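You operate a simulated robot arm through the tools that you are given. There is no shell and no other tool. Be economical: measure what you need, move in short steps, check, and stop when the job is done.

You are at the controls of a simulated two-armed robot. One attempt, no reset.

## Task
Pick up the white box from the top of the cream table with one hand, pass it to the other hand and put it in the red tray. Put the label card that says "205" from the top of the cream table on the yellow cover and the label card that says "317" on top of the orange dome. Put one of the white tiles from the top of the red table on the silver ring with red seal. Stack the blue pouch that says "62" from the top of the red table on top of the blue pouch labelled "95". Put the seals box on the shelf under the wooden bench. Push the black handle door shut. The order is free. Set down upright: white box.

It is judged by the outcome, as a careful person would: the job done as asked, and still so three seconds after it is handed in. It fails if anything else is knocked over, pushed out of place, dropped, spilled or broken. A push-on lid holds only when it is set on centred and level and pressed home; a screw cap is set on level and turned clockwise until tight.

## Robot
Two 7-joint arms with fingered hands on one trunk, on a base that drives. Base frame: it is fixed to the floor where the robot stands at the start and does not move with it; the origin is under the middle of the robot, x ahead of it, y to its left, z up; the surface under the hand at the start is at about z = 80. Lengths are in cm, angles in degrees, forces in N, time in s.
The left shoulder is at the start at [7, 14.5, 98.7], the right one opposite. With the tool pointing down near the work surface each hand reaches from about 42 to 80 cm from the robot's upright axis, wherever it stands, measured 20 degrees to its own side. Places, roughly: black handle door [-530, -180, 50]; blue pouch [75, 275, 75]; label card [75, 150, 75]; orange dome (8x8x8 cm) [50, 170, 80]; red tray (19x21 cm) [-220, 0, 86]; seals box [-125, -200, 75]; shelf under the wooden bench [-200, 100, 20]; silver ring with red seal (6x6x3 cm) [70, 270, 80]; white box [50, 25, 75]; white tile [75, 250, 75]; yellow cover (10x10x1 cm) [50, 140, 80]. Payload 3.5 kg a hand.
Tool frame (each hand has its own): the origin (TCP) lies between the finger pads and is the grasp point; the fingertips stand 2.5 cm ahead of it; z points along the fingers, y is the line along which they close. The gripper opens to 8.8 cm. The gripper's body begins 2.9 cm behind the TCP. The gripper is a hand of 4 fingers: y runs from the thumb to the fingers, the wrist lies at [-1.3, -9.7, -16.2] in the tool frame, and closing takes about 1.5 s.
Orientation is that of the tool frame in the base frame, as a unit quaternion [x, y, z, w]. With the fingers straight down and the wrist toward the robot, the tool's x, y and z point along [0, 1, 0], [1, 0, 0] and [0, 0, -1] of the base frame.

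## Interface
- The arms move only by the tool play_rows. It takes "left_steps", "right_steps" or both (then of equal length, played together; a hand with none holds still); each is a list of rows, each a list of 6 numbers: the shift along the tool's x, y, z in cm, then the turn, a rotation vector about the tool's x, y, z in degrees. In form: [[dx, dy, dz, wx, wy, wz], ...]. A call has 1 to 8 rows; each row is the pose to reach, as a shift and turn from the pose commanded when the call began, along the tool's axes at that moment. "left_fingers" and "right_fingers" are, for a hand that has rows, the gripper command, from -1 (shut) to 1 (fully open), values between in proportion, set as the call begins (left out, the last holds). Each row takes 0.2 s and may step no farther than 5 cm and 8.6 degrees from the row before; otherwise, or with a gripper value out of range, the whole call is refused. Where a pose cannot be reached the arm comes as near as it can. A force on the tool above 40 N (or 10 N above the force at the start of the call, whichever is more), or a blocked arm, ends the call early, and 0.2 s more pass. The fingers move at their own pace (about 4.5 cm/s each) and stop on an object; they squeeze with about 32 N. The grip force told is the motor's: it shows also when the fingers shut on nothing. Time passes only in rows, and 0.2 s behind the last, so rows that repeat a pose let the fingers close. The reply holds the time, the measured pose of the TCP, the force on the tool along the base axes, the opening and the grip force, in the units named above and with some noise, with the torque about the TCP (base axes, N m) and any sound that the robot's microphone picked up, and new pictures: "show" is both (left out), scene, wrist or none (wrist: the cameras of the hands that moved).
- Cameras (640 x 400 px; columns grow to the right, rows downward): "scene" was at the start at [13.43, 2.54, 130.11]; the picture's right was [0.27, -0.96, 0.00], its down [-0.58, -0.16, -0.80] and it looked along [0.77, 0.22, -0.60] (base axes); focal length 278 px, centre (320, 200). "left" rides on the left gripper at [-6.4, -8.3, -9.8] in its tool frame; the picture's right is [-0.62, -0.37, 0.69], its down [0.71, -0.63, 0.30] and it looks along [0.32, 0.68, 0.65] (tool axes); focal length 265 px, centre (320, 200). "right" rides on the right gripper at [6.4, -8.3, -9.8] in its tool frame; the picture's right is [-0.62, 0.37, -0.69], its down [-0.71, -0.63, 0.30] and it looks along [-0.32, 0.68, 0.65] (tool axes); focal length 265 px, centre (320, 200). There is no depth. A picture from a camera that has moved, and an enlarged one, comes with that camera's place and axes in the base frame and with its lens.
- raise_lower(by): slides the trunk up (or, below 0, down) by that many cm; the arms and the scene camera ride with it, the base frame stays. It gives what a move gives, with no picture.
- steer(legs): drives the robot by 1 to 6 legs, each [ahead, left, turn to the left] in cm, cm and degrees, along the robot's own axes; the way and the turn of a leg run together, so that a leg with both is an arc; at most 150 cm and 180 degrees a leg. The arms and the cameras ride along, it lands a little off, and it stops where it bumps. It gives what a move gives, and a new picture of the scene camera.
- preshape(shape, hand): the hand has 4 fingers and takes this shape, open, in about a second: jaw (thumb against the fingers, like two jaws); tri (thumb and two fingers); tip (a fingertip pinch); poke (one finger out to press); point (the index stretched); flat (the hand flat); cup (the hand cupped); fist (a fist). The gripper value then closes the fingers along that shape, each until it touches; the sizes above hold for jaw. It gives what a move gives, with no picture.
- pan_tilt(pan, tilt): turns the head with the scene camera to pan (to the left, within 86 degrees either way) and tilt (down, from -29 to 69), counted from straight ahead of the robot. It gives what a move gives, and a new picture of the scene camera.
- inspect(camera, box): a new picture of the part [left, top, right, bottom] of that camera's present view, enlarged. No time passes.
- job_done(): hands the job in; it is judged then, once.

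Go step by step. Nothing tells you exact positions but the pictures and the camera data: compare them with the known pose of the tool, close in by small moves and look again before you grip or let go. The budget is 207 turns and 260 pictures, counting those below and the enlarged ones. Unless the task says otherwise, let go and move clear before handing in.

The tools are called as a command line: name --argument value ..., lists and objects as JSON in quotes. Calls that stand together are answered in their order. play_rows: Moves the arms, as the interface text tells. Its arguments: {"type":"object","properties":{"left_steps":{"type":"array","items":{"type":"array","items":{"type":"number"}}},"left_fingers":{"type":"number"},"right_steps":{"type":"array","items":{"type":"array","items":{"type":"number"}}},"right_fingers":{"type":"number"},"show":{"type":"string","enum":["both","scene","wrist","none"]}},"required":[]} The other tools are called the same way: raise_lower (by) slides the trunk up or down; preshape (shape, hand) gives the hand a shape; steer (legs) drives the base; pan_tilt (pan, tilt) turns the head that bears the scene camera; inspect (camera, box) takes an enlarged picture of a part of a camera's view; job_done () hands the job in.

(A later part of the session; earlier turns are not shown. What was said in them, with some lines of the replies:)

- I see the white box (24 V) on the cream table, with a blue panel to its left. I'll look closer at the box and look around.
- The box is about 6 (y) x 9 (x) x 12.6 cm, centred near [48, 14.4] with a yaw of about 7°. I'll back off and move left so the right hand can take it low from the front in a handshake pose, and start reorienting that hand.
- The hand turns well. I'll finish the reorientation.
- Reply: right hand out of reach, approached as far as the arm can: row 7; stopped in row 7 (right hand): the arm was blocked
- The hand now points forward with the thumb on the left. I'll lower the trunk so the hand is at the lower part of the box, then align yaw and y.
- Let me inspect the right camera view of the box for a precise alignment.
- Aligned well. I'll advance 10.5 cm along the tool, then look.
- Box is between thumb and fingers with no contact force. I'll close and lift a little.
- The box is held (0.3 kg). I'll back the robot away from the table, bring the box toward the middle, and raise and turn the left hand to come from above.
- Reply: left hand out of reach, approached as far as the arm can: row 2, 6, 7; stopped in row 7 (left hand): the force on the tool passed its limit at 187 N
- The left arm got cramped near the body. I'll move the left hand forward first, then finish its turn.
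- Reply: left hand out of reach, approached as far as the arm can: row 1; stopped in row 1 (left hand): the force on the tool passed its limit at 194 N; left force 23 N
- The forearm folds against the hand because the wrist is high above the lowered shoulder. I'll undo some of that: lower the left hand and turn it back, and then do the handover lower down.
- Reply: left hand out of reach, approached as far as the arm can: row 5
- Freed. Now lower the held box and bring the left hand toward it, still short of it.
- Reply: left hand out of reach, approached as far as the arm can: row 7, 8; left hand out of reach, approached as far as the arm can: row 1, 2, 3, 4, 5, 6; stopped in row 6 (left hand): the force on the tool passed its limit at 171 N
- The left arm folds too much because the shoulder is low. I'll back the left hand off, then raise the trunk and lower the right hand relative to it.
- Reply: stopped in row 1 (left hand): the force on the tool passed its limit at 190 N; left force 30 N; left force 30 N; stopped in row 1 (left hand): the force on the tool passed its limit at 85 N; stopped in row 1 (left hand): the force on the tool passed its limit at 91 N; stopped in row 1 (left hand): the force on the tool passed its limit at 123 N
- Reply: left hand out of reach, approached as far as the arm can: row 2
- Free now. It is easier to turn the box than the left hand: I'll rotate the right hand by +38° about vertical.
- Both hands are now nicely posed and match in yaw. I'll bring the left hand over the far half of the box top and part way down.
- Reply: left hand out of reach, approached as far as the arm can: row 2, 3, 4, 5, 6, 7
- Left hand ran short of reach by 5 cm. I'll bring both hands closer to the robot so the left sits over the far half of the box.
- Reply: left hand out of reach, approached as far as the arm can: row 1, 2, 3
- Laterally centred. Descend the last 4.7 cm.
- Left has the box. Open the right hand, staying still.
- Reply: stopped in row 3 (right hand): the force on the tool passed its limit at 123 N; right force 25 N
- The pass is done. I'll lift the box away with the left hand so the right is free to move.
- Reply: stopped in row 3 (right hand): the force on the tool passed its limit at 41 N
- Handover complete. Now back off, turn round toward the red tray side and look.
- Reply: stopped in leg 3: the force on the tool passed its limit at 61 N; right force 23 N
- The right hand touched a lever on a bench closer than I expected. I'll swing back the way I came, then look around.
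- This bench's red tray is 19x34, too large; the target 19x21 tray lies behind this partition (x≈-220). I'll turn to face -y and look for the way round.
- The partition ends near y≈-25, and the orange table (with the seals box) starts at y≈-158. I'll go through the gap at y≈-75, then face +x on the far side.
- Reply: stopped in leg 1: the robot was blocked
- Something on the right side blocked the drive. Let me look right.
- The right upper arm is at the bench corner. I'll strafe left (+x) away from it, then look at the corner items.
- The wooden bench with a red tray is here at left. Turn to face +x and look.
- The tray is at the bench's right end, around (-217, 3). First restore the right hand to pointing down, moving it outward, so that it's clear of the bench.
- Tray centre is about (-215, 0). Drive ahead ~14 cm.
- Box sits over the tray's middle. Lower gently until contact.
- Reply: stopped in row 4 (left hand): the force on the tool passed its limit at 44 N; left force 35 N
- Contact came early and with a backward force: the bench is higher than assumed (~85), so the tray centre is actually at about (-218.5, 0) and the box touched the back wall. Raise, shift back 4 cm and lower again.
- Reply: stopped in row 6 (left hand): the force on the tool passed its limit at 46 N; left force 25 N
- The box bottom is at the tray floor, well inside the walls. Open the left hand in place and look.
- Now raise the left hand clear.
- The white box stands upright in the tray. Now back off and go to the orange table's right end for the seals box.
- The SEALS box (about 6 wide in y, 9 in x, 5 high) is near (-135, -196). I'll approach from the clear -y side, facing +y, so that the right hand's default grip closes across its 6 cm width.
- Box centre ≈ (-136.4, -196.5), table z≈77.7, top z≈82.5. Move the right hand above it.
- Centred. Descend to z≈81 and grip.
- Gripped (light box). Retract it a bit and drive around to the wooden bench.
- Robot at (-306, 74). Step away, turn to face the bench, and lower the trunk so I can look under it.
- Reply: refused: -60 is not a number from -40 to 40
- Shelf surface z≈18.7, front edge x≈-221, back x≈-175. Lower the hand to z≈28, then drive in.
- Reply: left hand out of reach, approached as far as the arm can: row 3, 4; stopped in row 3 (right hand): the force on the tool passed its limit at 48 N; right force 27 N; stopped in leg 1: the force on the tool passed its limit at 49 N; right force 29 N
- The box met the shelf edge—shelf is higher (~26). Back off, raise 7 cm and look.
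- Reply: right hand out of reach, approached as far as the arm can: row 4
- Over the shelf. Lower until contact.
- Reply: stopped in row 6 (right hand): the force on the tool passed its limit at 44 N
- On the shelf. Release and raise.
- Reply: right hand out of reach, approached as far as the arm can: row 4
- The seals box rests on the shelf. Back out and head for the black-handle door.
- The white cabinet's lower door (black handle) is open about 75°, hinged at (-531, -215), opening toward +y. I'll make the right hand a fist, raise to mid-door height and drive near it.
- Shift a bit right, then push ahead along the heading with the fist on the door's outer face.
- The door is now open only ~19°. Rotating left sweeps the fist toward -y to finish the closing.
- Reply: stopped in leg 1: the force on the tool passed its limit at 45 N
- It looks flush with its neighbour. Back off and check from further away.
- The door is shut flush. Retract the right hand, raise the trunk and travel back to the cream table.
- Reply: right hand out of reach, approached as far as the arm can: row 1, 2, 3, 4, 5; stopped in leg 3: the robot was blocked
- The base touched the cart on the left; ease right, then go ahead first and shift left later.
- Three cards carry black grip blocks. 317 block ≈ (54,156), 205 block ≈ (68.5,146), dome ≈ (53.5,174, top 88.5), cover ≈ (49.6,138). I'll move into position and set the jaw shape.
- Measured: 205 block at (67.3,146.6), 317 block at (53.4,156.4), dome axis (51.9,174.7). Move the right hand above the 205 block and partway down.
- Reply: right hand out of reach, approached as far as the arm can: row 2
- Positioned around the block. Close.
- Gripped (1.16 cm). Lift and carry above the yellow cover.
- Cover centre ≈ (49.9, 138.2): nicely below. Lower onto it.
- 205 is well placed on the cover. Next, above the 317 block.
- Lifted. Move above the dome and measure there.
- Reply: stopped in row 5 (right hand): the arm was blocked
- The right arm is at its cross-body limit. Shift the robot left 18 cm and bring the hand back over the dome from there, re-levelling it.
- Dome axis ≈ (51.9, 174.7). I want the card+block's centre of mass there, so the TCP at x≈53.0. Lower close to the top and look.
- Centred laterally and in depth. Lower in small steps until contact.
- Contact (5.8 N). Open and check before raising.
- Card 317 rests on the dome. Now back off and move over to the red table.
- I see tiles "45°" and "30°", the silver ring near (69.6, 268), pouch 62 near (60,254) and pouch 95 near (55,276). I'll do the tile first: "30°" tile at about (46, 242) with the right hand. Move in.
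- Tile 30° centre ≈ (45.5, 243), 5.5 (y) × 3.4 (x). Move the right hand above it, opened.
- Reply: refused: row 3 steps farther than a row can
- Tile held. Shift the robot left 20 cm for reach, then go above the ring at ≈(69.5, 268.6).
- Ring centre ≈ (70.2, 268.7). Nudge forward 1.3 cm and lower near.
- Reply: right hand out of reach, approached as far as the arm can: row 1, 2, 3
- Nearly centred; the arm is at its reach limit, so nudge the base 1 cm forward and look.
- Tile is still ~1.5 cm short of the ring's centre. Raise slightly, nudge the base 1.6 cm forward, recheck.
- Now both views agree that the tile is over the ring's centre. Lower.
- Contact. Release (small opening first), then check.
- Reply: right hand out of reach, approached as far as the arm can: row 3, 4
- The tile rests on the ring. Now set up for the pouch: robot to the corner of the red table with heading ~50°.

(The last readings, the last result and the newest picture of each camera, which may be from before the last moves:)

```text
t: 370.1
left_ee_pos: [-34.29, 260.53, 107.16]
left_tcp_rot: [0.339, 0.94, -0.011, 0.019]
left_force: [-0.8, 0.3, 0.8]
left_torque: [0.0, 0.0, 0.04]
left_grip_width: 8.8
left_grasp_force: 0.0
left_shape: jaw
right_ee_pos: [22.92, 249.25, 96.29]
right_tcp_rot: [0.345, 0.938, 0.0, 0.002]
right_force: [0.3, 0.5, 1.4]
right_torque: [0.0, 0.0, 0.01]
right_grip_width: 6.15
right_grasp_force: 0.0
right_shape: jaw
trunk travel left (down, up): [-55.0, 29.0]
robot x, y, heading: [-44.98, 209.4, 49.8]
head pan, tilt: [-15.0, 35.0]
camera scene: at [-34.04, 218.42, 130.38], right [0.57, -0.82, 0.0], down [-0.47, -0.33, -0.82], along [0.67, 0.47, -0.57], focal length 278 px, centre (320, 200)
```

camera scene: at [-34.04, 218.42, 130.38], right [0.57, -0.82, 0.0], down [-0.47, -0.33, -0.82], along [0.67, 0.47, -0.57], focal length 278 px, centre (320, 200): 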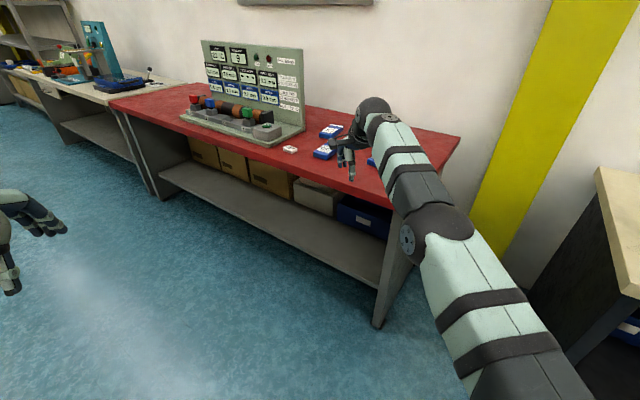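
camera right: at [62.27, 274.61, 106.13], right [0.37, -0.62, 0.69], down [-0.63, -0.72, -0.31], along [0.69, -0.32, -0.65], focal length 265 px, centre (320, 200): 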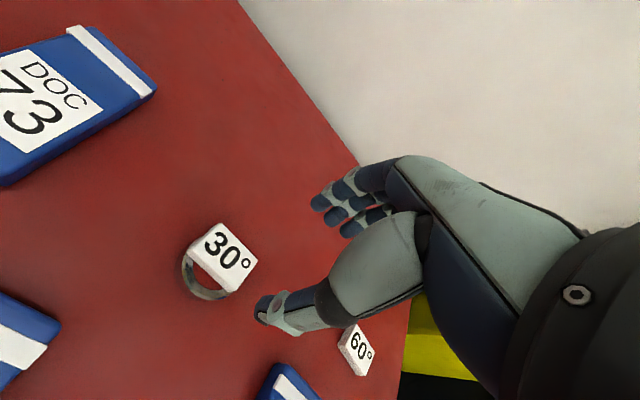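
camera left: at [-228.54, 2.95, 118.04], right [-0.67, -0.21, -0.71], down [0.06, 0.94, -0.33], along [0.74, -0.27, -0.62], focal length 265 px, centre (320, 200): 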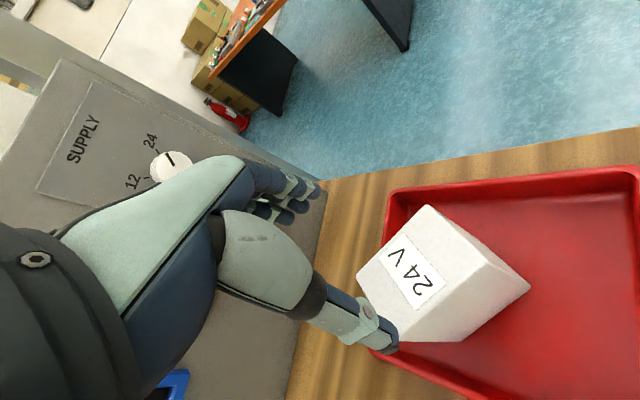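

play_rows --right_steps '[[0.9, -2.5, 0, 0, 0, -7], [1.8, -5, 0, 0, 0, -14], [2.7, -7.5, 0, 0, 0, -21], [3.5, -10, 0, 0, 0, -28], [4.3, -12.2, 0, 0, 0, -34.5]]' --right_fingers 1 --show "scene"

```text
t: 371.4
left_ee_pos: [-34.12, 260.43, 107.11]
left_tcp_rot: [0.34, 0.94, -0.01, 0.019]
left_force: [0.0, -1.0, 0.4]
left_torque: [-0.02, -0.01, -0.01]
left_grip_width: 8.79
left_grasp_force: 0.0
left_shape: jaw
right_ee_pos: [11.54, 242.68, 96.23]
right_tcp_rot: [0.051, 0.999, 0.002, 0.002]
right_force: [0.3, 0.5, 0.7]
right_torque: [0.02, -0.01, 0.01]
right_grip_width: 8.75
right_grasp_force: 0.1
right_shape: jaw
trunk travel left (down, up): [-55.0, 29.0]
robot x, y, heading: [-44.37, 209.05, 49.7]
head pan, tilt: [-15.0, 35.0]
camera scene: at [-34.06, 218.38, 130.38], right [0.57, -0.82, 0.0], down [-0.47, -0.33, -0.82], along [0.67, 0.47, -0.57], focal length 278 px, centre (320, 200)
```

scene: 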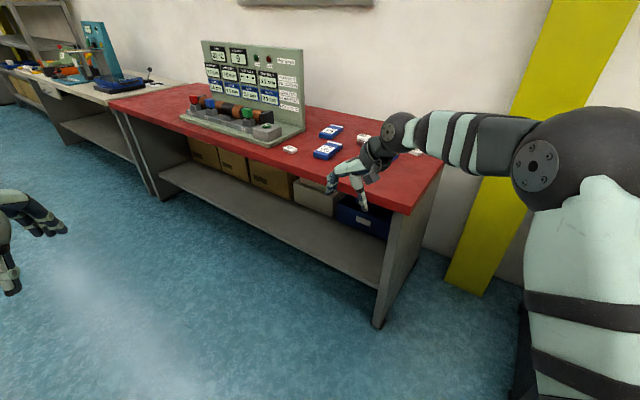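

The yaw works well here. Drive the base in so the hand comes near the 62 pouch.

steer --legs '[[20, -20, 0], [12, -11, 0]]'

inspect --camera "right" --box '[0, 0, 640, 400]'

```text
t: 374.3
left_ee_pos: [10.2, 264.26, 106.96]
left_tcp_rot: [0.339, 0.94, -0.01, 0.019]
left_force: [-0.3, -0.1, -0.6]
left_torque: [-0.01, -0.01, 0.02]
left_grip_width: 8.8
left_grasp_force: 0.1
left_shape: jaw
right_ee_pos: [55.89, 246.5, 96.38]
right_tcp_rot: [0.051, 0.999, 0.001, 0.002]
right_force: [-0.5, -0.8, 0.3]
right_torque: [0.02, 0.02, 0.03]
right_grip_width: 8.78
right_grasp_force: 0.1
right_shape: jaw
trunk travel left (down, up): [-55.0, 29.0]
robot x, y, heading: [-0.48, 213.03, 49.9]
head pan, tilt: [-15.0, 35.0]
camera scene: at [10.25, 222.2, 130.39], right [0.57, -0.82, 0.0], down [-0.47, -0.33, -0.82], along [0.67, 0.47, -0.57], focal length 278 px, centre (320, 200)
```

scene: 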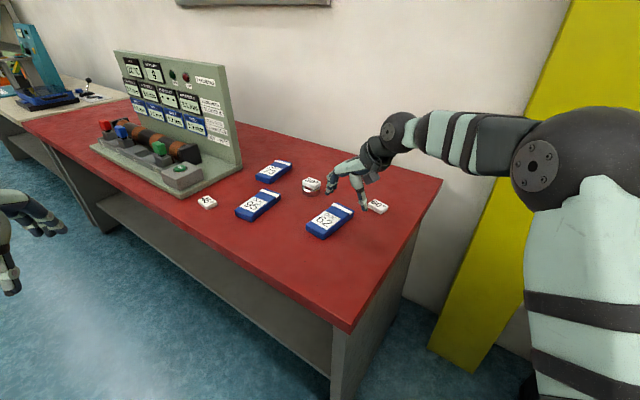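

```text
1.00 times, centred on (320, 200) of right (not enlarged: the box is as wide or as high as the picture)
camera zoom: at [48.59, 239.02, 106.08], right [0.65, 0.3, 0.7], down [0.65, -0.7, -0.3], along [0.4, 0.65, -0.65], focal length 265 px, centre (320, 200)
```

zoom: 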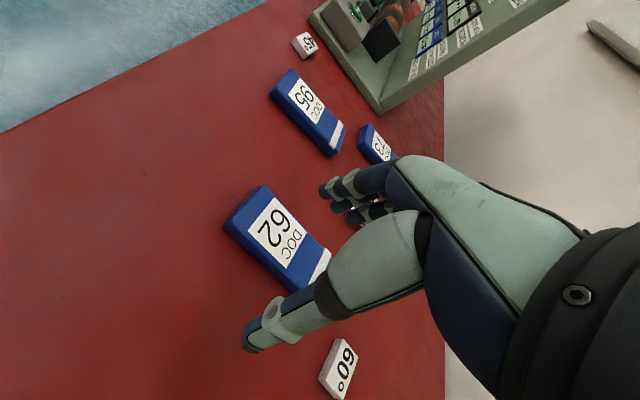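

Pouch 62 centre ≈ (60.2, 254.0). Move above it and partly down.

play_rows --right_steps '[[-1.8, 4, 0, 0, 0, 0.7], [-3.5, 7.8, 1, 0, 0, 1.5], [-3.5, 7.8, 5, 0, 0, 1.5], [-3.5, 7.8, 8, 0, 0, 1.5]]'

```text
t: 375.3
left_ee_pos: [10.28, 264.32, 106.97]
left_tcp_rot: [0.34, 0.94, -0.01, 0.018]
left_force: [-0.8, 0.4, 0.1]
left_torque: [0.01, 0.01, 0.01]
left_grip_width: 8.79
left_grasp_force: 0.1
left_shape: jaw
right_ee_pos: [60.42, 253.94, 88.32]
right_tcp_rot: [0.064, 0.998, 0.001, 0.001]
right_force: [-0.2, 0.4, 0.3]
right_torque: [-0.01, -0.01, -0.03]
right_grip_width: 8.77
right_grasp_force: 0.0
right_shape: jaw
trunk travel left (down, up): [-55.0, 29.0]
robot x, y, heading: [-0.03, 213.18, 49.6]
head pan, tilt: [-15.0, 35.0]
camera scene: at [10.35, 222.28, 130.37], right [0.57, -0.82, 0.0], down [-0.47, -0.33, -0.82], along [0.67, 0.47, -0.57], focal length 278 px, centre (320, 200)
camera right: at [52.95, 246.55, 97.99], right [0.66, 0.28, 0.69], down [0.63, -0.72, -0.3], along [0.41, 0.64, -0.65], focal length 265 px, centre (320, 200)
```

scene: 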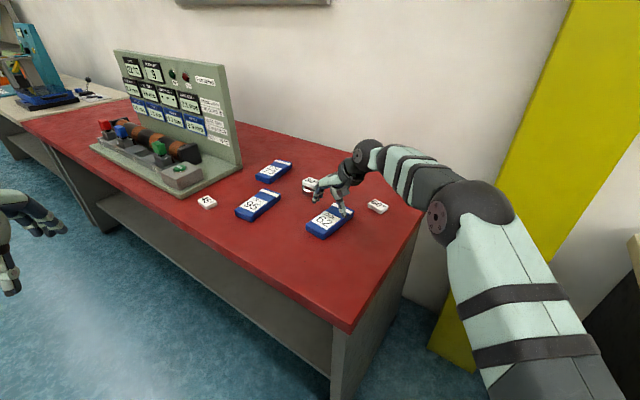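
right: 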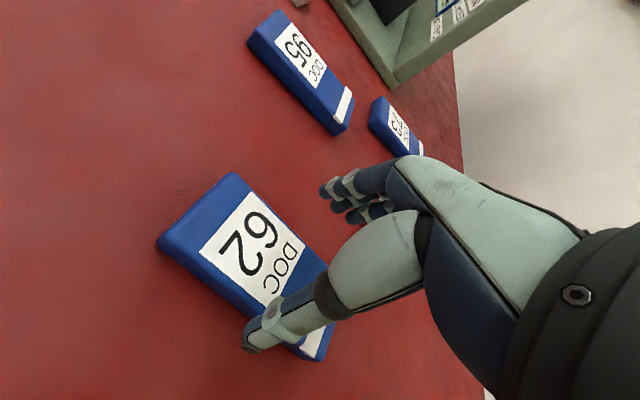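

play_rows --right_steps '[[-0.7, 0.6, 2, 0, 0, 0], [-0.7, 0.6, 4, 0, 0, 0], [-0.7, 0.6, 5.2, 0, 0, 0]]' --show "wrist"

```text
t: 376.1
left_ee_pos: [10.26, 264.33, 107.13]
left_tcp_rot: [0.34, 0.94, -0.011, 0.018]
left_force: [0.9, 0.7, -0.4]
left_torque: [0.01, -0.02, -0.01]
left_grip_width: 8.78
left_grasp_force: 0.0
left_shape: jaw
right_ee_pos: [61.09, 254.44, 82.99]
right_tcp_rot: [0.064, 0.998, 0.001, 0.002]
right_force: [0.0, 0.2, -0.4]
right_torque: [0.02, 0.01, -0.05]
right_grip_width: 8.76
right_grasp_force: 0.0
right_shape: jaw
trunk travel left (down, up): [-55.0, 29.0]
robot x, y, heading: [-0.32, 213.56, 49.8]
head pan, tilt: [-15.0, 35.0]
camera right: at [53.63, 247.08, 92.85], right [0.66, 0.28, 0.7], down [0.63, -0.72, -0.3], along [0.41, 0.64, -0.65], focal length 265 px, centre (320, 200)
```

right: 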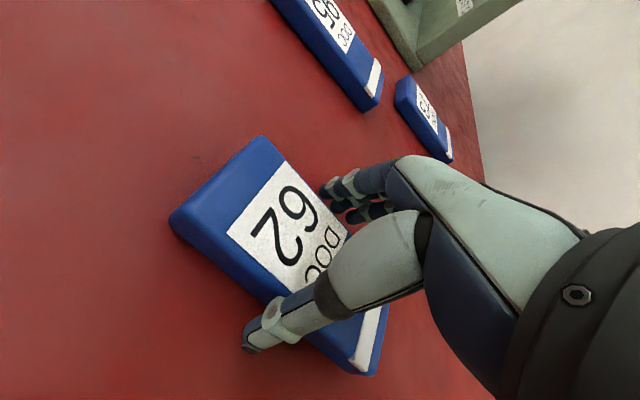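

play_rows --right_steps '[[0, 0, 0.2, 0, 0, 0], [0, 0, 0.2, 0, 0, 0], [0, 0, 0.2, 0, 0, 0], [0, 0, 0.2, 0, 0, 0], [0, 0, 0.2, 0, 0, 0], [0, 0, 0.2, 0, 0, 0], [0, 0, 0.2, 0, 0, 0]]' --right_fingers -1 --show "none"

play_rows --right_steps '[[0, 0, -2, 0, 0, 0], [0, 0, -5, 0, 0, 0], [0, 0, -8, 0, 0, 0], [0, 0, -10, 0, 0, 0]]'

```text
t: 377.7
left_ee_pos: [10.22, 264.26, 106.97]
left_tcp_rot: [0.34, 0.94, -0.011, 0.018]
left_force: [-0.2, -0.5, 0.2]
left_torque: [-0.05, 0.01, -0.04]
left_grip_width: 8.79
left_grasp_force: 0.2
left_shape: jaw
right_ee_pos: [61.19, 254.44, 83.0]
right_tcp_rot: [0.065, 0.998, 0.0, 0.002]
right_force: [0.4, 1.0, 0.3]
right_torque: [-0.05, -0.03, 0.01]
right_grip_width: 5.98
right_grasp_force: 32.1
right_shape: jaw
trunk travel left (down, up): [-55.0, 29.0]
robot x, y, heading: [-0.08, 213.45, 49.5]
head pan, tilt: [-15.0, 35.0]
```

```text
t: 378.7
left_ee_pos: [10.14, 264.35, 107.04]
left_tcp_rot: [0.34, 0.94, -0.01, 0.018]
left_force: [0.1, -0.4, 0.0]
left_torque: [0.0, 0.03, -0.01]
left_grip_width: 8.79
left_grasp_force: 0.1
left_shape: jaw
right_ee_pos: [61.01, 254.55, 93.03]
right_tcp_rot: [0.064, 0.998, 0.002, 0.002]
right_force: [-0.4, 0.4, -1.6]
right_torque: [0.02, 0.01, 0.0]
right_grip_width: 5.99
right_grasp_force: 31.8
right_shape: jaw
trunk travel left (down, up): [-55.0, 29.0]
robot x, y, heading: [-0.09, 212.92, 49.8]
head pan, tilt: [-15.0, 35.0]
camera scene: at [10.26, 222.2, 130.38], right [0.57, -0.82, 0.0], down [-0.47, -0.33, -0.82], along [0.67, 0.47, -0.57], focal length 278 px, centre (320, 200)
camera right: at [53.5, 247.19, 102.84], right [0.66, 0.28, 0.7], down [0.63, -0.72, -0.3], along [0.41, 0.64, -0.65], focal length 265 px, centre (320, 200)
```

scene: 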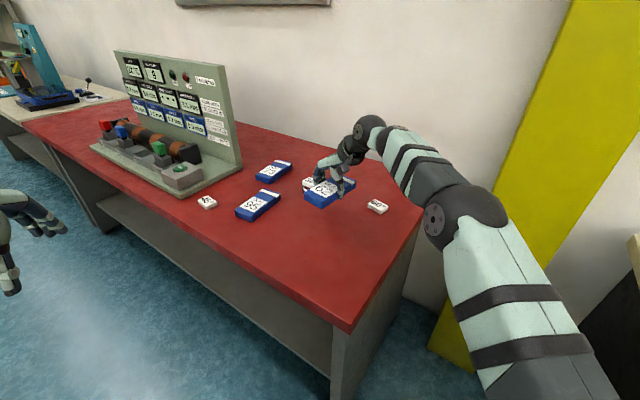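
right: 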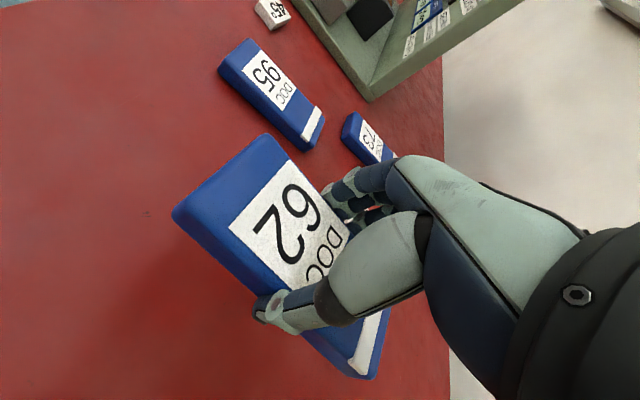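

Held. Move the base so the pouch comes over pouch 95 (≈(55, 275.7)).

steer --legs '[[11.2, 17.3, 0]]'

play_rows --right_steps '[[0, 0, 0, 0, 0, -3.5], [0, 0, 0, 0, 0, -7], [0, 0, 0, 0, 0, -10.5]]'

inspect --camera "scene" --box '[220, 130, 380, 230]'

```text
t: 380.4
left_ee_pos: [3.96, 284.17, 107.09]
left_tcp_rot: [0.34, 0.94, -0.01, 0.018]
left_force: [0.6, -0.4, 0.8]
left_torque: [-0.01, 0.0, -0.01]
left_grip_width: 8.82
left_grasp_force: 0.1
left_shape: jaw
right_ee_pos: [54.82, 274.35, 92.91]
right_tcp_rot: [0.064, 0.998, 0.001, 0.002]
right_force: [-0.3, 0.0, -1.7]
right_torque: [0.02, 0.04, 0.05]
right_grip_width: 5.99
right_grasp_force: 31.5
right_shape: jaw
trunk travel left (down, up): [-55.0, 29.0]
robot x, y, heading: [-6.31, 233.24, 49.8]
head pan, tilt: [-15.0, 35.0]
camera scene: at [4.16, 242.06, 130.38], right [0.57, -0.82, 0.0], down [-0.47, -0.33, -0.82], along [0.67, 0.47, -0.57], focal length 278 px, centre (320, 200)
```

scene: 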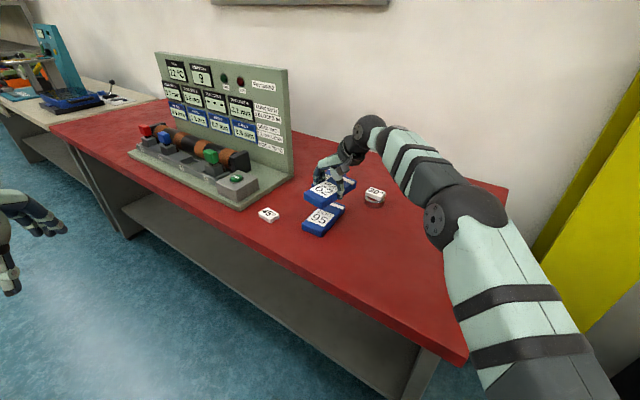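

```text
t: 381.2
left_ee_pos: [4.11, 284.25, 107.0]
left_tcp_rot: [0.34, 0.94, -0.011, 0.02]
left_force: [0.6, 0.2, -0.1]
left_torque: [0.02, 0.03, -0.07]
left_grip_width: 8.79
left_grasp_force: 0.1
left_shape: jaw
right_ee_pos: [54.88, 274.45, 93.08]
right_tcp_rot: [-0.027, 1.0, 0.001, 0.002]
right_force: [0.2, -0.1, -0.7]
right_torque: [-0.02, 0.0, 0.02]
right_grip_width: 6.01
right_grasp_force: 32.1
right_shape: jaw
trunk travel left (down, up): [-55.0, 29.0]
robot x, y, heading: [-6.53, 232.56, 49.6]
head pan, tilt: [-15.0, 35.0]
camera scene: at [4.14, 242.09, 130.38], right [0.57, -0.82, 0.0], down [-0.47, -0.33, -0.82], along [0.67, 0.47, -0.57], focal length 278 px, centre (320, 200)
camera right: at [48.84, 265.83, 102.8], right [0.6, 0.4, 0.69], down [0.75, -0.59, -0.3], along [0.29, 0.7, -0.65], focal length 265 px, centre (320, 200)
```

scene: 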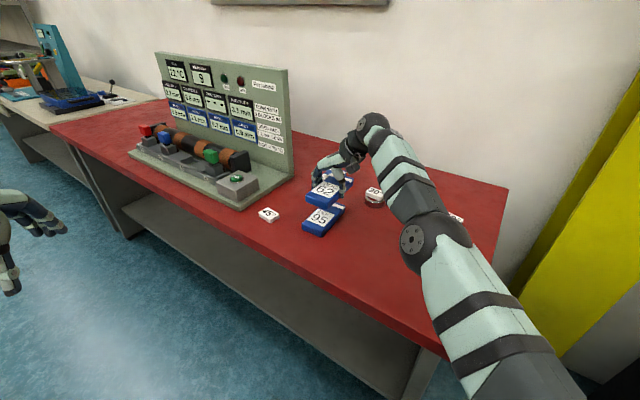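
right: 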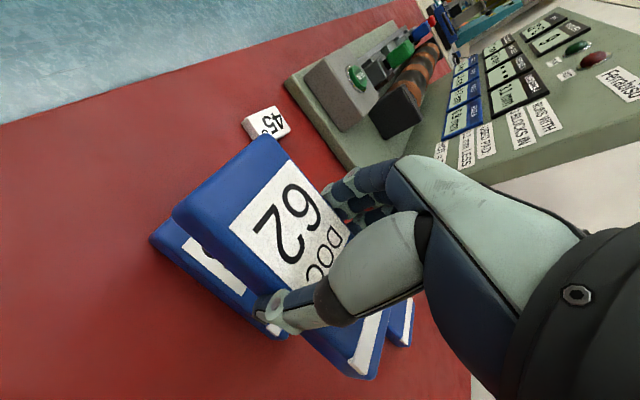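

```text
4.00 times, centred on (300, 180) of scene
camera zoom: at [4.14, 242.09, 130.38], right [0.57, -0.82, 0.0], down [-0.47, -0.33, -0.82], along [0.67, 0.47, -0.57], focal length 1111 px, centre (400, 280)
```

zoom: 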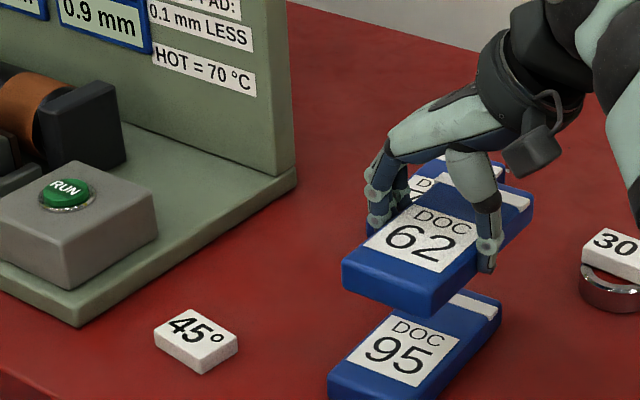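

Need to shift (+0.8, +2.0) and a bit of yaw. Do that and lower close.

play_rows --right_steps '[[-0.9, 1.95, 0, 0, 0, -3], [-0.9, 1.95, 3, 0, 0, -3], [-0.9, 1.95, 6, 0, 0, -3]]' --show "wrist"

inspect --camera "scene" --box '[260, 160, 400, 250]'

```text
t: 382.0
left_ee_pos: [4.19, 284.17, 107.08]
left_tcp_rot: [0.339, 0.94, -0.011, 0.018]
left_force: [-0.2, 0.8, -0.1]
left_torque: [-0.02, -0.01, -0.02]
left_grip_width: 8.79
left_grasp_force: 0.1
left_shape: jaw
right_ee_pos: [54.59, 274.87, 88.6]
right_tcp_rot: [-0.053, 0.999, 0.001, 0.002]
right_force: [1.3, 0.6, -1.0]
right_torque: [-0.04, -0.02, 0.02]
right_grip_width: 5.97
right_grasp_force: 31.6
right_shape: jaw
right hand out of reach, approached as far as the arm can: row 1, 2, 3
trunk travel left (down, up): [-55.0, 29.0]
robot x, y, heading: [-6.5, 232.93, 49.9]
head pan, tilt: [-15.0, 35.0]
camera right: at [49.03, 266.03, 98.41], right [0.57, 0.43, 0.7], down [0.78, -0.55, -0.3], along [0.25, 0.72, -0.65], focal length 265 px, centre (320, 200)
```

right: 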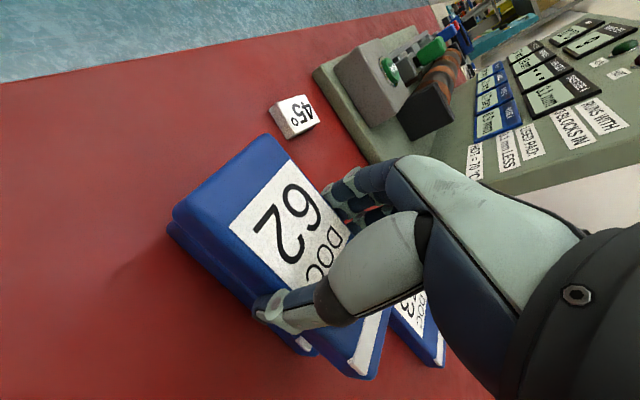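

```text
4.44 times, centred on (330, 205) of scene
camera zoom: at [4.22, 242.02, 130.38], right [0.57, -0.82, 0.0], down [-0.47, -0.33, -0.82], along [0.67, 0.47, -0.57], focal length 1235 px, centre (276, 178)
```

zoom: 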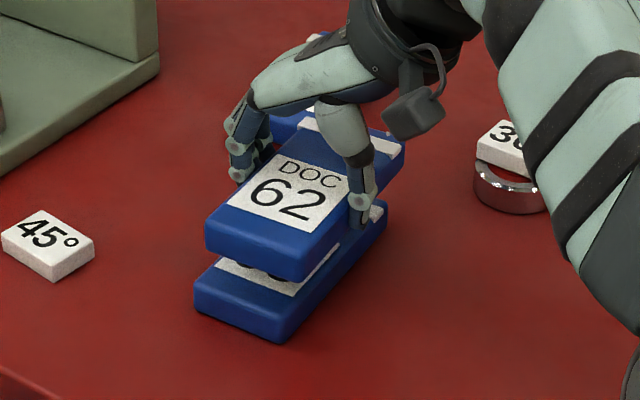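

steer --legs '[[1.9, 0.5, 0]]'

inspect --camera "scene" --box '[260, 160, 400, 250]'

```text
t: 382.8
left_ee_pos: [4.76, 285.81, 107.1]
left_tcp_rot: [0.338, 0.941, -0.009, 0.019]
left_force: [0.5, -0.7, 0.4]
left_torque: [0.01, 0.0, -0.02]
left_grip_width: 8.81
left_grasp_force: 0.1
left_shape: jaw
right_ee_pos: [55.37, 276.65, 88.75]
right_tcp_rot: [-0.053, 0.999, 0.002, 0.003]
right_force: [-0.6, -1.0, -0.8]
right_torque: [-0.02, -0.01, 0.01]
right_grip_width: 5.96
right_grasp_force: 32.1
right_shape: jaw
trunk travel left (down, up): [-55.0, 29.0]
robot x, y, heading: [-5.37, 234.42, 49.7]
head pan, tilt: [-15.0, 35.0]
camera scene: at [4.89, 243.63, 130.41], right [0.57, -0.82, 0.0], down [-0.47, -0.33, -0.82], along [0.67, 0.47, -0.57], focal length 278 px, centre (320, 200)
```

scene: 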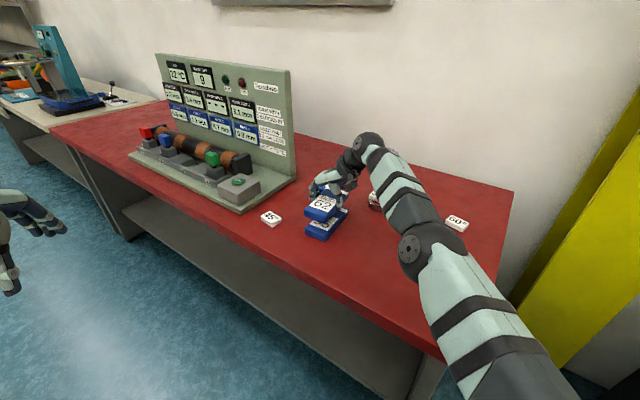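

```text
4.44 times, centred on (330, 205) of scene
camera zoom: at [4.89, 243.63, 130.41], right [0.57, -0.82, 0.0], down [-0.47, -0.33, -0.82], along [0.67, 0.47, -0.57], focal length 1235 px, centre (276, 178)
```

zoom: 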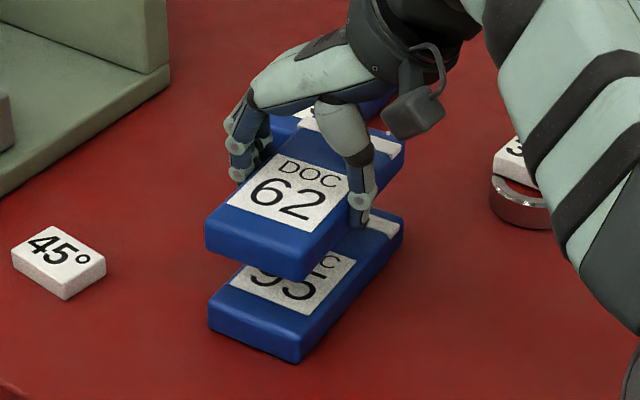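

Well aligned. Lower until contact.

play_rows --right_steps '[[0, 0, 1.5, 0, 0, 0], [0, 0, 2.6, 0, 0, 0], [0, 0, 3.0, 0, 0, 0], [0, 0, 3.4, 0, 0, 0]]' --show "none"

inspect --camera "scene" --box '[260, 160, 400, 250]'

```text
t: 383.8
left_ee_pos: [5.03, 285.96, 107.08]
left_tcp_rot: [0.339, 0.941, -0.01, 0.02]
left_force: [-0.5, -0.2, -0.4]
left_torque: [0.01, 0.01, -0.02]
left_grip_width: 8.8
left_grasp_force: 0.0
left_shape: jaw
right_ee_pos: [55.42, 276.74, 85.23]
right_tcp_rot: [-0.053, 0.999, 0.002, 0.003]
right_force: [0.1, -0.8, 0.1]
right_torque: [-0.07, 0.01, -0.01]
right_grip_width: 5.96
right_grasp_force: 32.1
right_shape: jaw
trunk travel left (down, up): [-55.0, 29.0]
robot x, y, heading: [-5.93, 234.86, 49.6]
head pan, tilt: [-15.0, 35.0]
```

```text
4.44 times, centred on (330, 205) of scene
camera zoom: at [4.96, 243.76, 130.39], right [0.57, -0.82, 0.0], down [-0.47, -0.33, -0.82], along [0.67, 0.47, -0.57], focal length 1235 px, centre (276, 178)
```

zoom: 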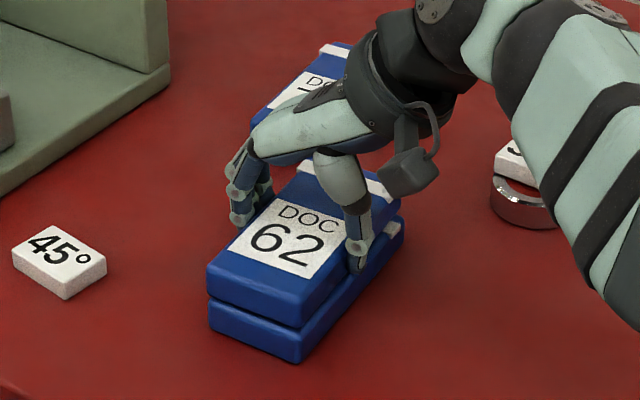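

Almost touching. A final small lowering, then release.

play_rows --right_steps '[[0, 0, 0.2, 0, 0, 0], [0, 0, 0.4, 0, 0, 0]]' --show "none"

play_rows --right_steps '[[0, 0, 0, 0, 0, 0], [0, 0, 0, 0, 0, 0], [0, 0, 0, 0, 0, 0], [0, 0, 0, 0, 0, 0], [0, 0, 0, 0, 0, 0]]' --right_fingers 0.9 --show "none"

play_rows --right_steps '[[0, 0, -1.5, 0, 0, 0], [0, 0, -4, 0, 0, 0], [0, 0, -8, 0, 0, 0], [0, 0, -12, 0, 0, 0]]' --show "wrist"

inspect --camera "scene" --box '[260, 160, 400, 250]'

```text
t: 384.4
left_ee_pos: [4.81, 285.72, 107.13]
left_tcp_rot: [0.338, 0.941, -0.01, 0.019]
left_force: [0.1, 0.1, -0.1]
left_torque: [0.01, 0.0, 0.01]
left_grip_width: 8.8
left_grasp_force: 0.0
left_shape: jaw
right_ee_pos: [55.33, 276.64, 85.19]
right_tcp_rot: [-0.053, 0.999, 0.004, 0.004]
right_force: [0.0, 0.1, 10.8]
right_torque: [-0.11, 0.01, -0.01]
right_grip_width: 5.96
right_grasp_force: 32.0
right_shape: jaw
trunk travel left (down, up): [-55.0, 29.0]
robot x, y, heading: [-5.38, 234.55, 49.8]
head pan, tilt: [-15.0, 35.0]
```

```text
t: 385.6
left_ee_pos: [4.84, 285.74, 107.02]
left_tcp_rot: [0.339, 0.94, -0.011, 0.019]
left_force: [-0.2, 0.9, -0.1]
left_torque: [-0.02, -0.01, 0.01]
left_grip_width: 8.76
left_grasp_force: 0.1
left_shape: jaw
right_ee_pos: [55.33, 276.7, 84.99]
right_tcp_rot: [-0.052, 0.999, 0.001, 0.002]
right_force: [0.0, 0.3, 0.2]
right_torque: [-0.03, 0.04, 0.01]
right_grip_width: 8.35
right_grasp_force: 0.0
right_shape: jaw
trunk travel left (down, up): [-55.0, 29.0]
robot x, y, heading: [-5.18, 234.57, 49.6]
head pan, tilt: [-15.0, 35.0]
```

```text
t: 386.6
left_ee_pos: [4.92, 285.8, 106.95]
left_tcp_rot: [0.338, 0.941, -0.01, 0.018]
left_force: [-0.1, 0.6, -0.5]
left_torque: [-0.01, -0.01, 0.02]
left_grip_width: 8.74
left_grasp_force: 0.1
left_shape: jaw
right_ee_pos: [54.47, 276.11, 94.54]
right_tcp_rot: [-0.054, 0.999, 0.001, 0.002]
right_force: [-0.9, 0.5, 0.1]
right_torque: [0.01, -0.01, 0.0]
right_grip_width: 8.34
right_grasp_force: 0.0
right_shape: jaw
right hand out of reach, approached as far as the arm can: row 3, 4
trunk travel left (down, up): [-55.0, 29.0]
robot x, y, heading: [-5.84, 234.63, 49.6]
head pan, tilt: [-15.0, 35.0]
camera right: at [48.92, 267.25, 104.39], right [0.57, 0.43, 0.7], down [0.78, -0.55, -0.3], along [0.25, 0.72, -0.65], focal length 265 px, centre (320, 200)
```

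right: 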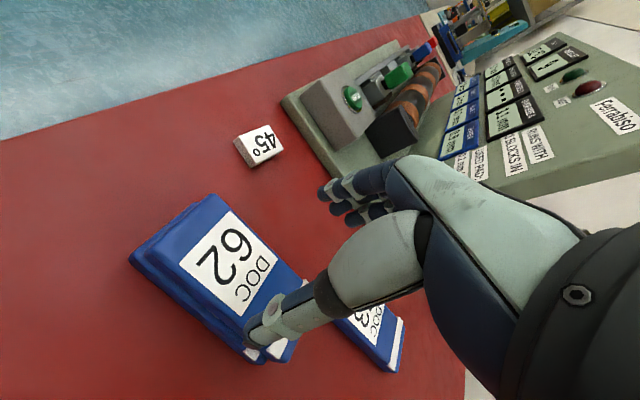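

```text
4.44 times, centred on (330, 205) of scene
camera zoom: at [4.99, 243.81, 130.37], right [0.57, -0.82, 0.0], down [-0.47, -0.33, -0.82], along [0.67, 0.47, -0.57], focal length 1235 px, centre (276, 178)
```

zoom: 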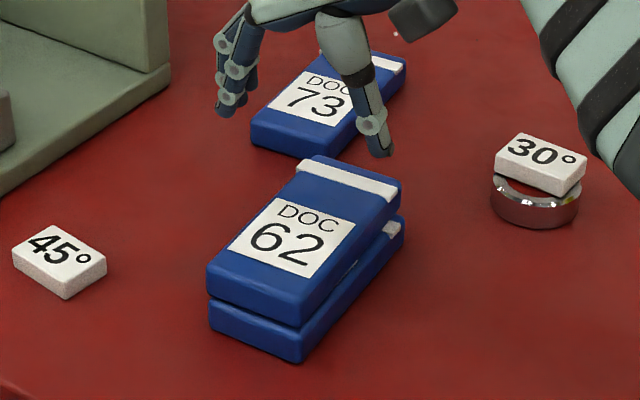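

All items done here. Back off and verify the dome card, and check the bench that the hand brushed earlier.

steer --legs '[[-38, 0, 0], [0, 0, -50]]'

pan_tilt --pan -20 --tilt 30

```text
t: 391.2
left_ee_pos: [15.54, 231.06, 107.08]
left_tcp_rot: [0.702, 0.712, -0.018, 0.013]
left_force: [0.3, 0.3, -0.6]
left_torque: [0.0, -0.01, 0.02]
left_grip_width: 8.79
left_grasp_force: 0.0
left_shape: jaw
right_ee_pos: [40.36, 186.87, 94.68]
right_tcp_rot: [0.37, 0.929, 0.0, 0.002]
right_force: [-0.9, 1.1, 0.2]
right_torque: [0.03, 0.01, 0.0]
right_grip_width: 8.34
right_grasp_force: 0.1
right_shape: jaw
trunk travel left (down, up): [-55.0, 29.0]
robot x, y, heading: [-29.99, 205.57, -0.0]
head pan, tilt: [-15.0, 35.0]
camera scene: at [-16.56, 203.75, 130.38], right [-0.26, -0.97, 0.0], down [-0.55, 0.15, -0.82], along [0.79, -0.21, -0.57], focal length 278 px, centre (320, 200)
```

scene: 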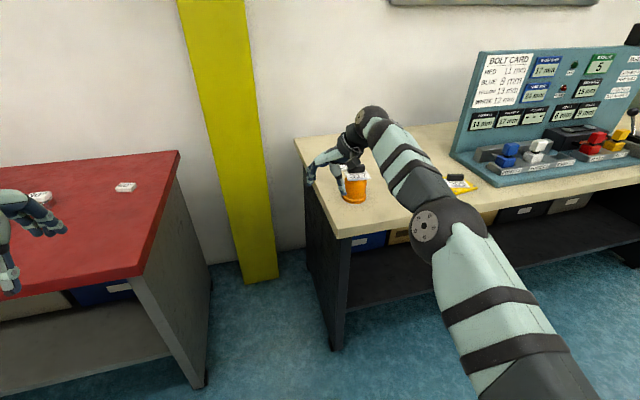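

```text
t: 391.9
left_ee_pos: [15.53, 231.08, 107.14]
left_tcp_rot: [0.701, 0.713, -0.018, 0.013]
left_force: [0.2, -0.7, 1.0]
left_torque: [-0.02, -0.01, -0.03]
left_grip_width: 8.8
left_grasp_force: 0.1
left_shape: jaw
right_ee_pos: [40.31, 187.05, 94.56]
right_tcp_rot: [0.37, 0.929, 0.0, 0.002]
right_force: [-0.2, 0.1, 0.3]
right_torque: [0.02, -0.02, 0.0]
right_grip_width: 8.37
right_grasp_force: 0.0
right_shape: jaw
trunk travel left (down, up): [-55.0, 29.0]
robot x, y, heading: [-29.97, 206.0, -0.1]
head pan, tilt: [-20.0, 30.0]
camera scene: at [-16.56, 202.94, 131.16], right [-0.34, -0.94, 0.0], down [-0.47, 0.17, -0.87], along [0.81, -0.29, -0.5], focal length 278 px, centre (320, 200)
```

scene: 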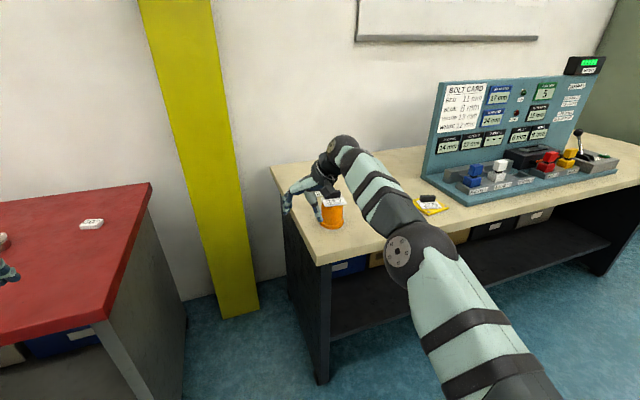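

The right hand is near the dome; raise it first, then back straight away.

play_rows --right_steps '[[0, 0, -3, 0, 0, 0], [0, 0, -6, 0, 0, 0]]' --show "none"

steer --legs '[[-25, 0, 0]]'

inspect --camera "scene" --box '[260, 140, 480, 260]'

```text
t: 392.4
left_ee_pos: [15.35, 231.14, 107.09]
left_tcp_rot: [0.702, 0.712, -0.017, 0.013]
left_force: [-0.2, -0.1, 1.0]
left_torque: [-0.01, 0.0, 0.02]
left_grip_width: 8.8
left_grasp_force: 0.1
left_shape: jaw
right_ee_pos: [38.77, 187.52, 99.41]
right_tcp_rot: [0.369, 0.929, 0.0, 0.003]
right_force: [-0.2, -0.5, 0.0]
right_torque: [0.04, -0.02, 0.02]
right_grip_width: 8.35
right_grasp_force: 0.1
right_shape: jaw
right hand out of reach, approached as far as the arm can: row 1, 2
trunk travel left (down, up): [-55.0, 29.0]
robot x, y, heading: [-30.24, 205.8, 0.1]
head pan, tilt: [-20.0, 30.0]
```

```text
t: 394.3
left_ee_pos: [-9.33, 230.96, 107.05]
left_tcp_rot: [0.702, 0.711, -0.018, 0.013]
left_force: [-0.6, 0.5, 0.3]
left_torque: [0.02, 0.02, -0.02]
left_grip_width: 8.79
left_grasp_force: 0.0
left_shape: jaw
right_ee_pos: [13.78, 187.23, 99.12]
right_tcp_rot: [0.371, 0.929, 0.0, 0.001]
right_force: [0.0, 0.5, 0.2]
right_torque: [0.0, 0.0, -0.01]
right_grip_width: 8.33
right_grasp_force: 0.0
right_shape: jaw
trunk travel left (down, up): [-55.0, 29.0]
robot x, y, heading: [-54.94, 206.09, -0.2]
head pan, tilt: [-20.0, 30.0]
camera scene: at [-41.57, 202.84, 131.16], right [-0.34, -0.94, 0.0], down [-0.47, 0.17, -0.87], along [0.81, -0.3, -0.5], focal length 278 px, centre (320, 200)
```

scene: 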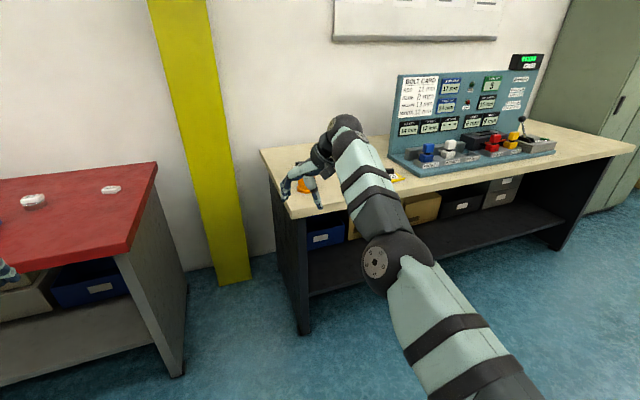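

```text
2.91 times, centred on (370, 200) of scene
camera zoom: at [-41.57, 202.84, 131.16], right [-0.34, -0.94, 0.0], down [-0.47, 0.17, -0.87], along [0.81, -0.3, -0.5], focal length 808 px, centre (174, 200)
```

zoom: 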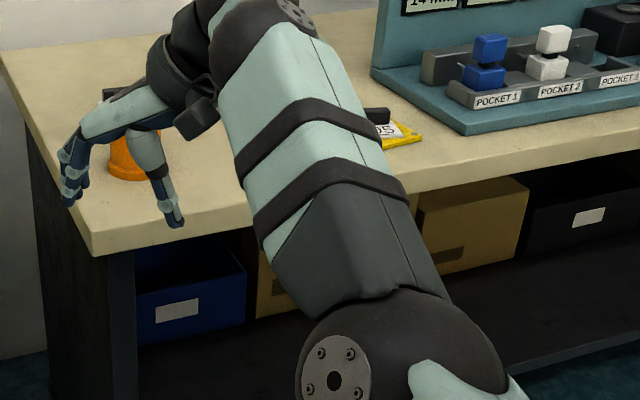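

steer --legs '[[0, -50, 0]]'

pan_tilt --pan 20 --tilt 30

inspect --camera "scene" --box '[240, 110, 460, 230]'

```text
t: 397.2
left_ee_pos: [-9.38, 181.8, 107.12]
left_tcp_rot: [0.704, 0.71, -0.017, 0.012]
left_force: [0.0, 0.7, -0.7]
left_torque: [0.01, 0.02, -0.05]
left_grip_width: 8.78
left_grasp_force: 0.0
left_shape: jaw
right_ee_pos: [13.8, 138.0, 99.18]
right_tcp_rot: [0.372, 0.928, 0.001, 0.001]
right_force: [0.2, 0.5, -0.2]
right_torque: [0.03, 0.02, 0.02]
right_grip_width: 8.36
right_grasp_force: 0.0
right_shape: jaw
trunk travel left (down, up): [-55.0, 29.0]
robot x, y, heading: [-55.15, 156.53, -0.1]
head pan, tilt: [-20.0, 30.0]
camera scene: at [-41.67, 153.8, 131.16], right [-0.34, -0.94, 0.0], down [-0.47, 0.17, -0.87], along [0.81, -0.3, -0.5], focal length 278 px, centre (320, 200)
```

scene: 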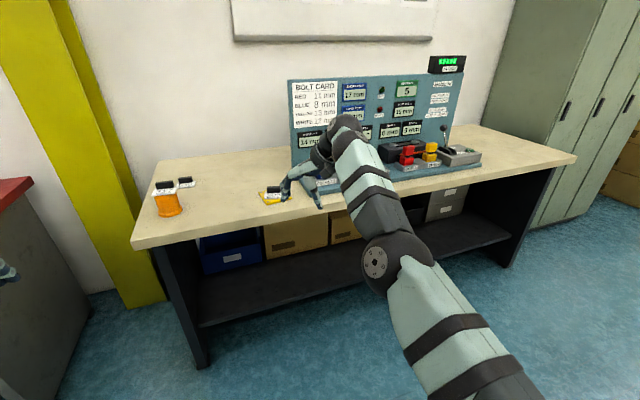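

```text
t: 398.2
left_ee_pos: [-9.38, 181.76, 107.05]
left_tcp_rot: [0.703, 0.71, -0.017, 0.013]
left_force: [1.0, 0.6, -0.7]
left_torque: [-0.03, 0.04, 0.03]
left_grip_width: 8.77
left_grasp_force: 0.1
left_shape: jaw
right_ee_pos: [13.8, 138.11, 99.18]
right_tcp_rot: [0.372, 0.928, 0.0, 0.002]
right_force: [0.6, 0.0, 0.1]
right_torque: [-0.01, 0.01, 0.0]
right_grip_width: 8.34
right_grasp_force: 0.1
right_shape: jaw
trunk travel left (down, up): [-55.0, 29.0]
robot x, y, heading: [-55.61, 156.83, -0.1]
head pan, tilt: [20.0, 30.0]
camera scene: at [-41.65, 159.98, 131.16], right [0.34, -0.94, 0.0], down [-0.47, -0.17, -0.87], along [0.81, 0.29, -0.5], focal length 278 px, centre (320, 200)
```

scene: 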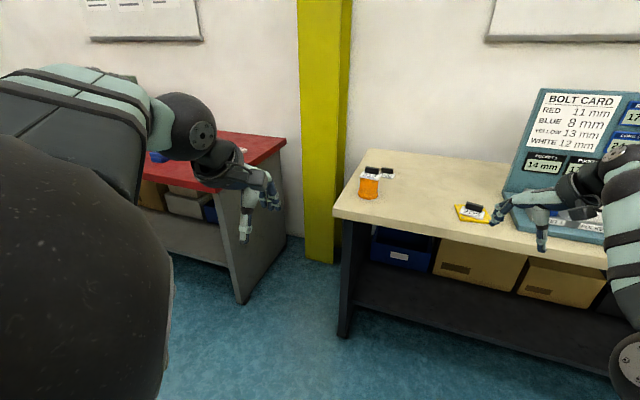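

```text
2.91 times, centred on (350, 170) of scene
camera zoom: at [-41.65, 159.98, 131.16], right [0.34, -0.94, 0.0], down [-0.47, -0.17, -0.87], along [0.81, 0.29, -0.5], focal length 808 px, centre (233, 287)
```

zoom: 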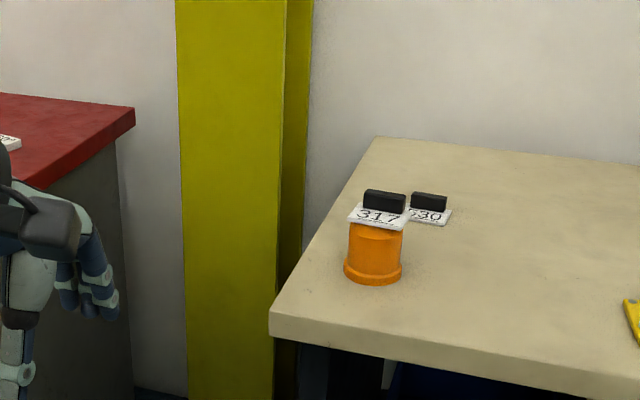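

Both cards are fine. Now check the bench lever I brushed earlier.

steer --legs '[[0, 0, -60]]'

pan_tilt --pan -78 --tilt 30

inspect --camera "scene" --box '[0, 0, 640, 400]'

```text
t: 401.3
left_ee_pos: [-11.09, 129.11, 107.04]
left_tcp_rot: [0.966, 0.257, -0.022, 0.001]
left_force: [-0.9, -0.3, 0.6]
left_torque: [0.0, -0.03, 0.02]
left_grip_width: 8.79
left_grasp_force: 0.0
left_shape: jaw
right_ee_pos: [-37.8, 87.42, 99.16]
right_tcp_rot: [0.79, 0.613, -0.001, 0.002]
right_force: [0.5, 0.1, -0.2]
right_torque: [0.0, -0.03, 0.04]
right_grip_width: 8.34
right_grasp_force: 0.0
right_shape: jaw
trunk travel left (down, up): [-55.0, 29.0]
robot x, y, heading: [-55.62, 156.7, -60.6]
head pan, tilt: [20.0, 30.0]
camera scene: at [-45.9, 146.63, 131.16], right [-0.65, -0.76, 0.0], down [-0.38, 0.33, -0.87], along [0.66, -0.57, -0.5], focal length 278 px, centre (320, 200)
```

scene: 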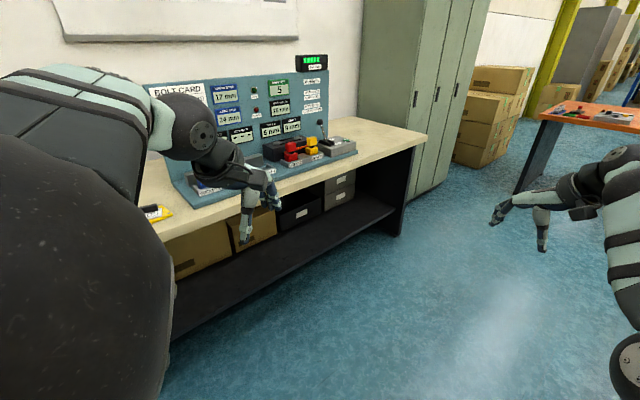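

```text
t: 403.1
left_ee_pos: [-11.01, 129.12, 107.12]
left_tcp_rot: [0.966, 0.256, -0.022, 0.003]
left_force: [0.8, -0.4, 0.1]
left_torque: [-0.03, -0.03, 0.0]
left_grip_width: 8.79
left_grasp_force: 0.1
left_shape: jaw
right_ee_pos: [-37.71, 87.5, 99.2]
right_tcp_rot: [0.79, 0.613, -0.001, 0.001]
right_force: [-0.3, -0.1, -0.5]
right_torque: [-0.01, 0.01, -0.01]
right_grip_width: 8.35
right_grasp_force: 0.2
right_shape: jaw
trunk travel left (down, up): [-55.0, 29.0]
robot x, y, heading: [-55.5, 156.52, -60.6]
head pan, tilt: [-78.0, 30.0]
camera scene: at [-59.54, 146.59, 131.16], right [-0.66, 0.75, 0.0], down [0.38, 0.33, -0.87], along [-0.65, -0.57, -0.5], focal length 278 px, centre (320, 200)
```

scene: 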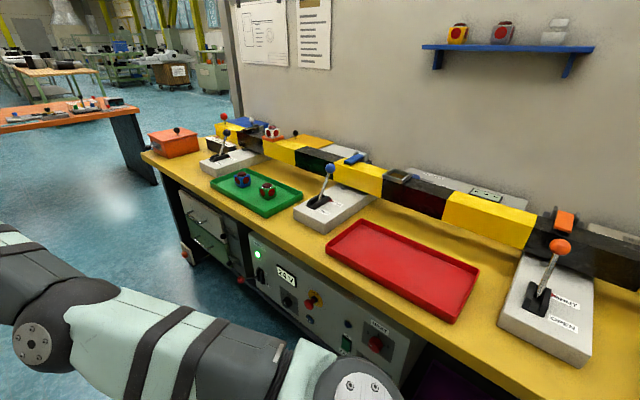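

```text
1.00 times, centred on (320, 200) of scene (not enlarged: the box is as wide or as high as the picture)
camera zoom: at [-59.54, 146.59, 131.16], right [-0.66, 0.75, 0.0], down [0.38, 0.33, -0.87], along [-0.65, -0.57, -0.5], focal length 278 px, centre (320, 200)
```

zoom: 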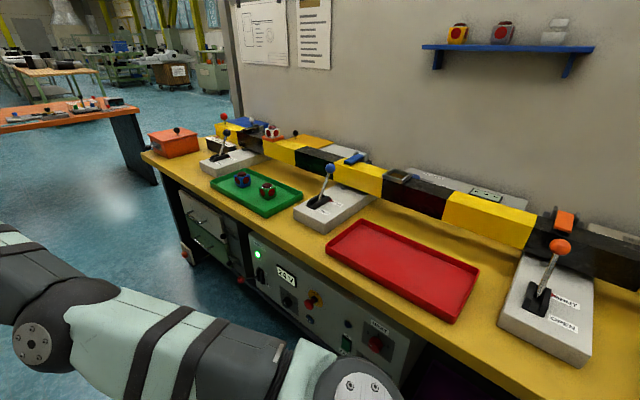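

All three bench levers stand in the same position and nothing is displaced. Every task item is in place and both hands are clear, so I'm handing in.

job_done

```text
The job is handed in.
```

The job is handed in. All the parts are done:
- **White box:** passed from the right hand to the left and set upright in the red tray.
- **Label cards:** 205 is on the yellow cover and 317 is on top of the orange dome.
- **White tile:** the 30° tile is on the silver ring, sitting slightly behind centre.
- **Blue pouches:** 62 is stacked on 95.
- **Seals box:** on the shelf under the wooden bench.
- **Black handle door:** pushed shut.

On the way, the right hand touched a bench lever. It stands the same as the other two levers, but I had no earlier view to compare. The robot was also blocked briefly at a bench corner and by a yellow cart. I saw nothing out of place at the bench, and I did not check the cart afterwards.
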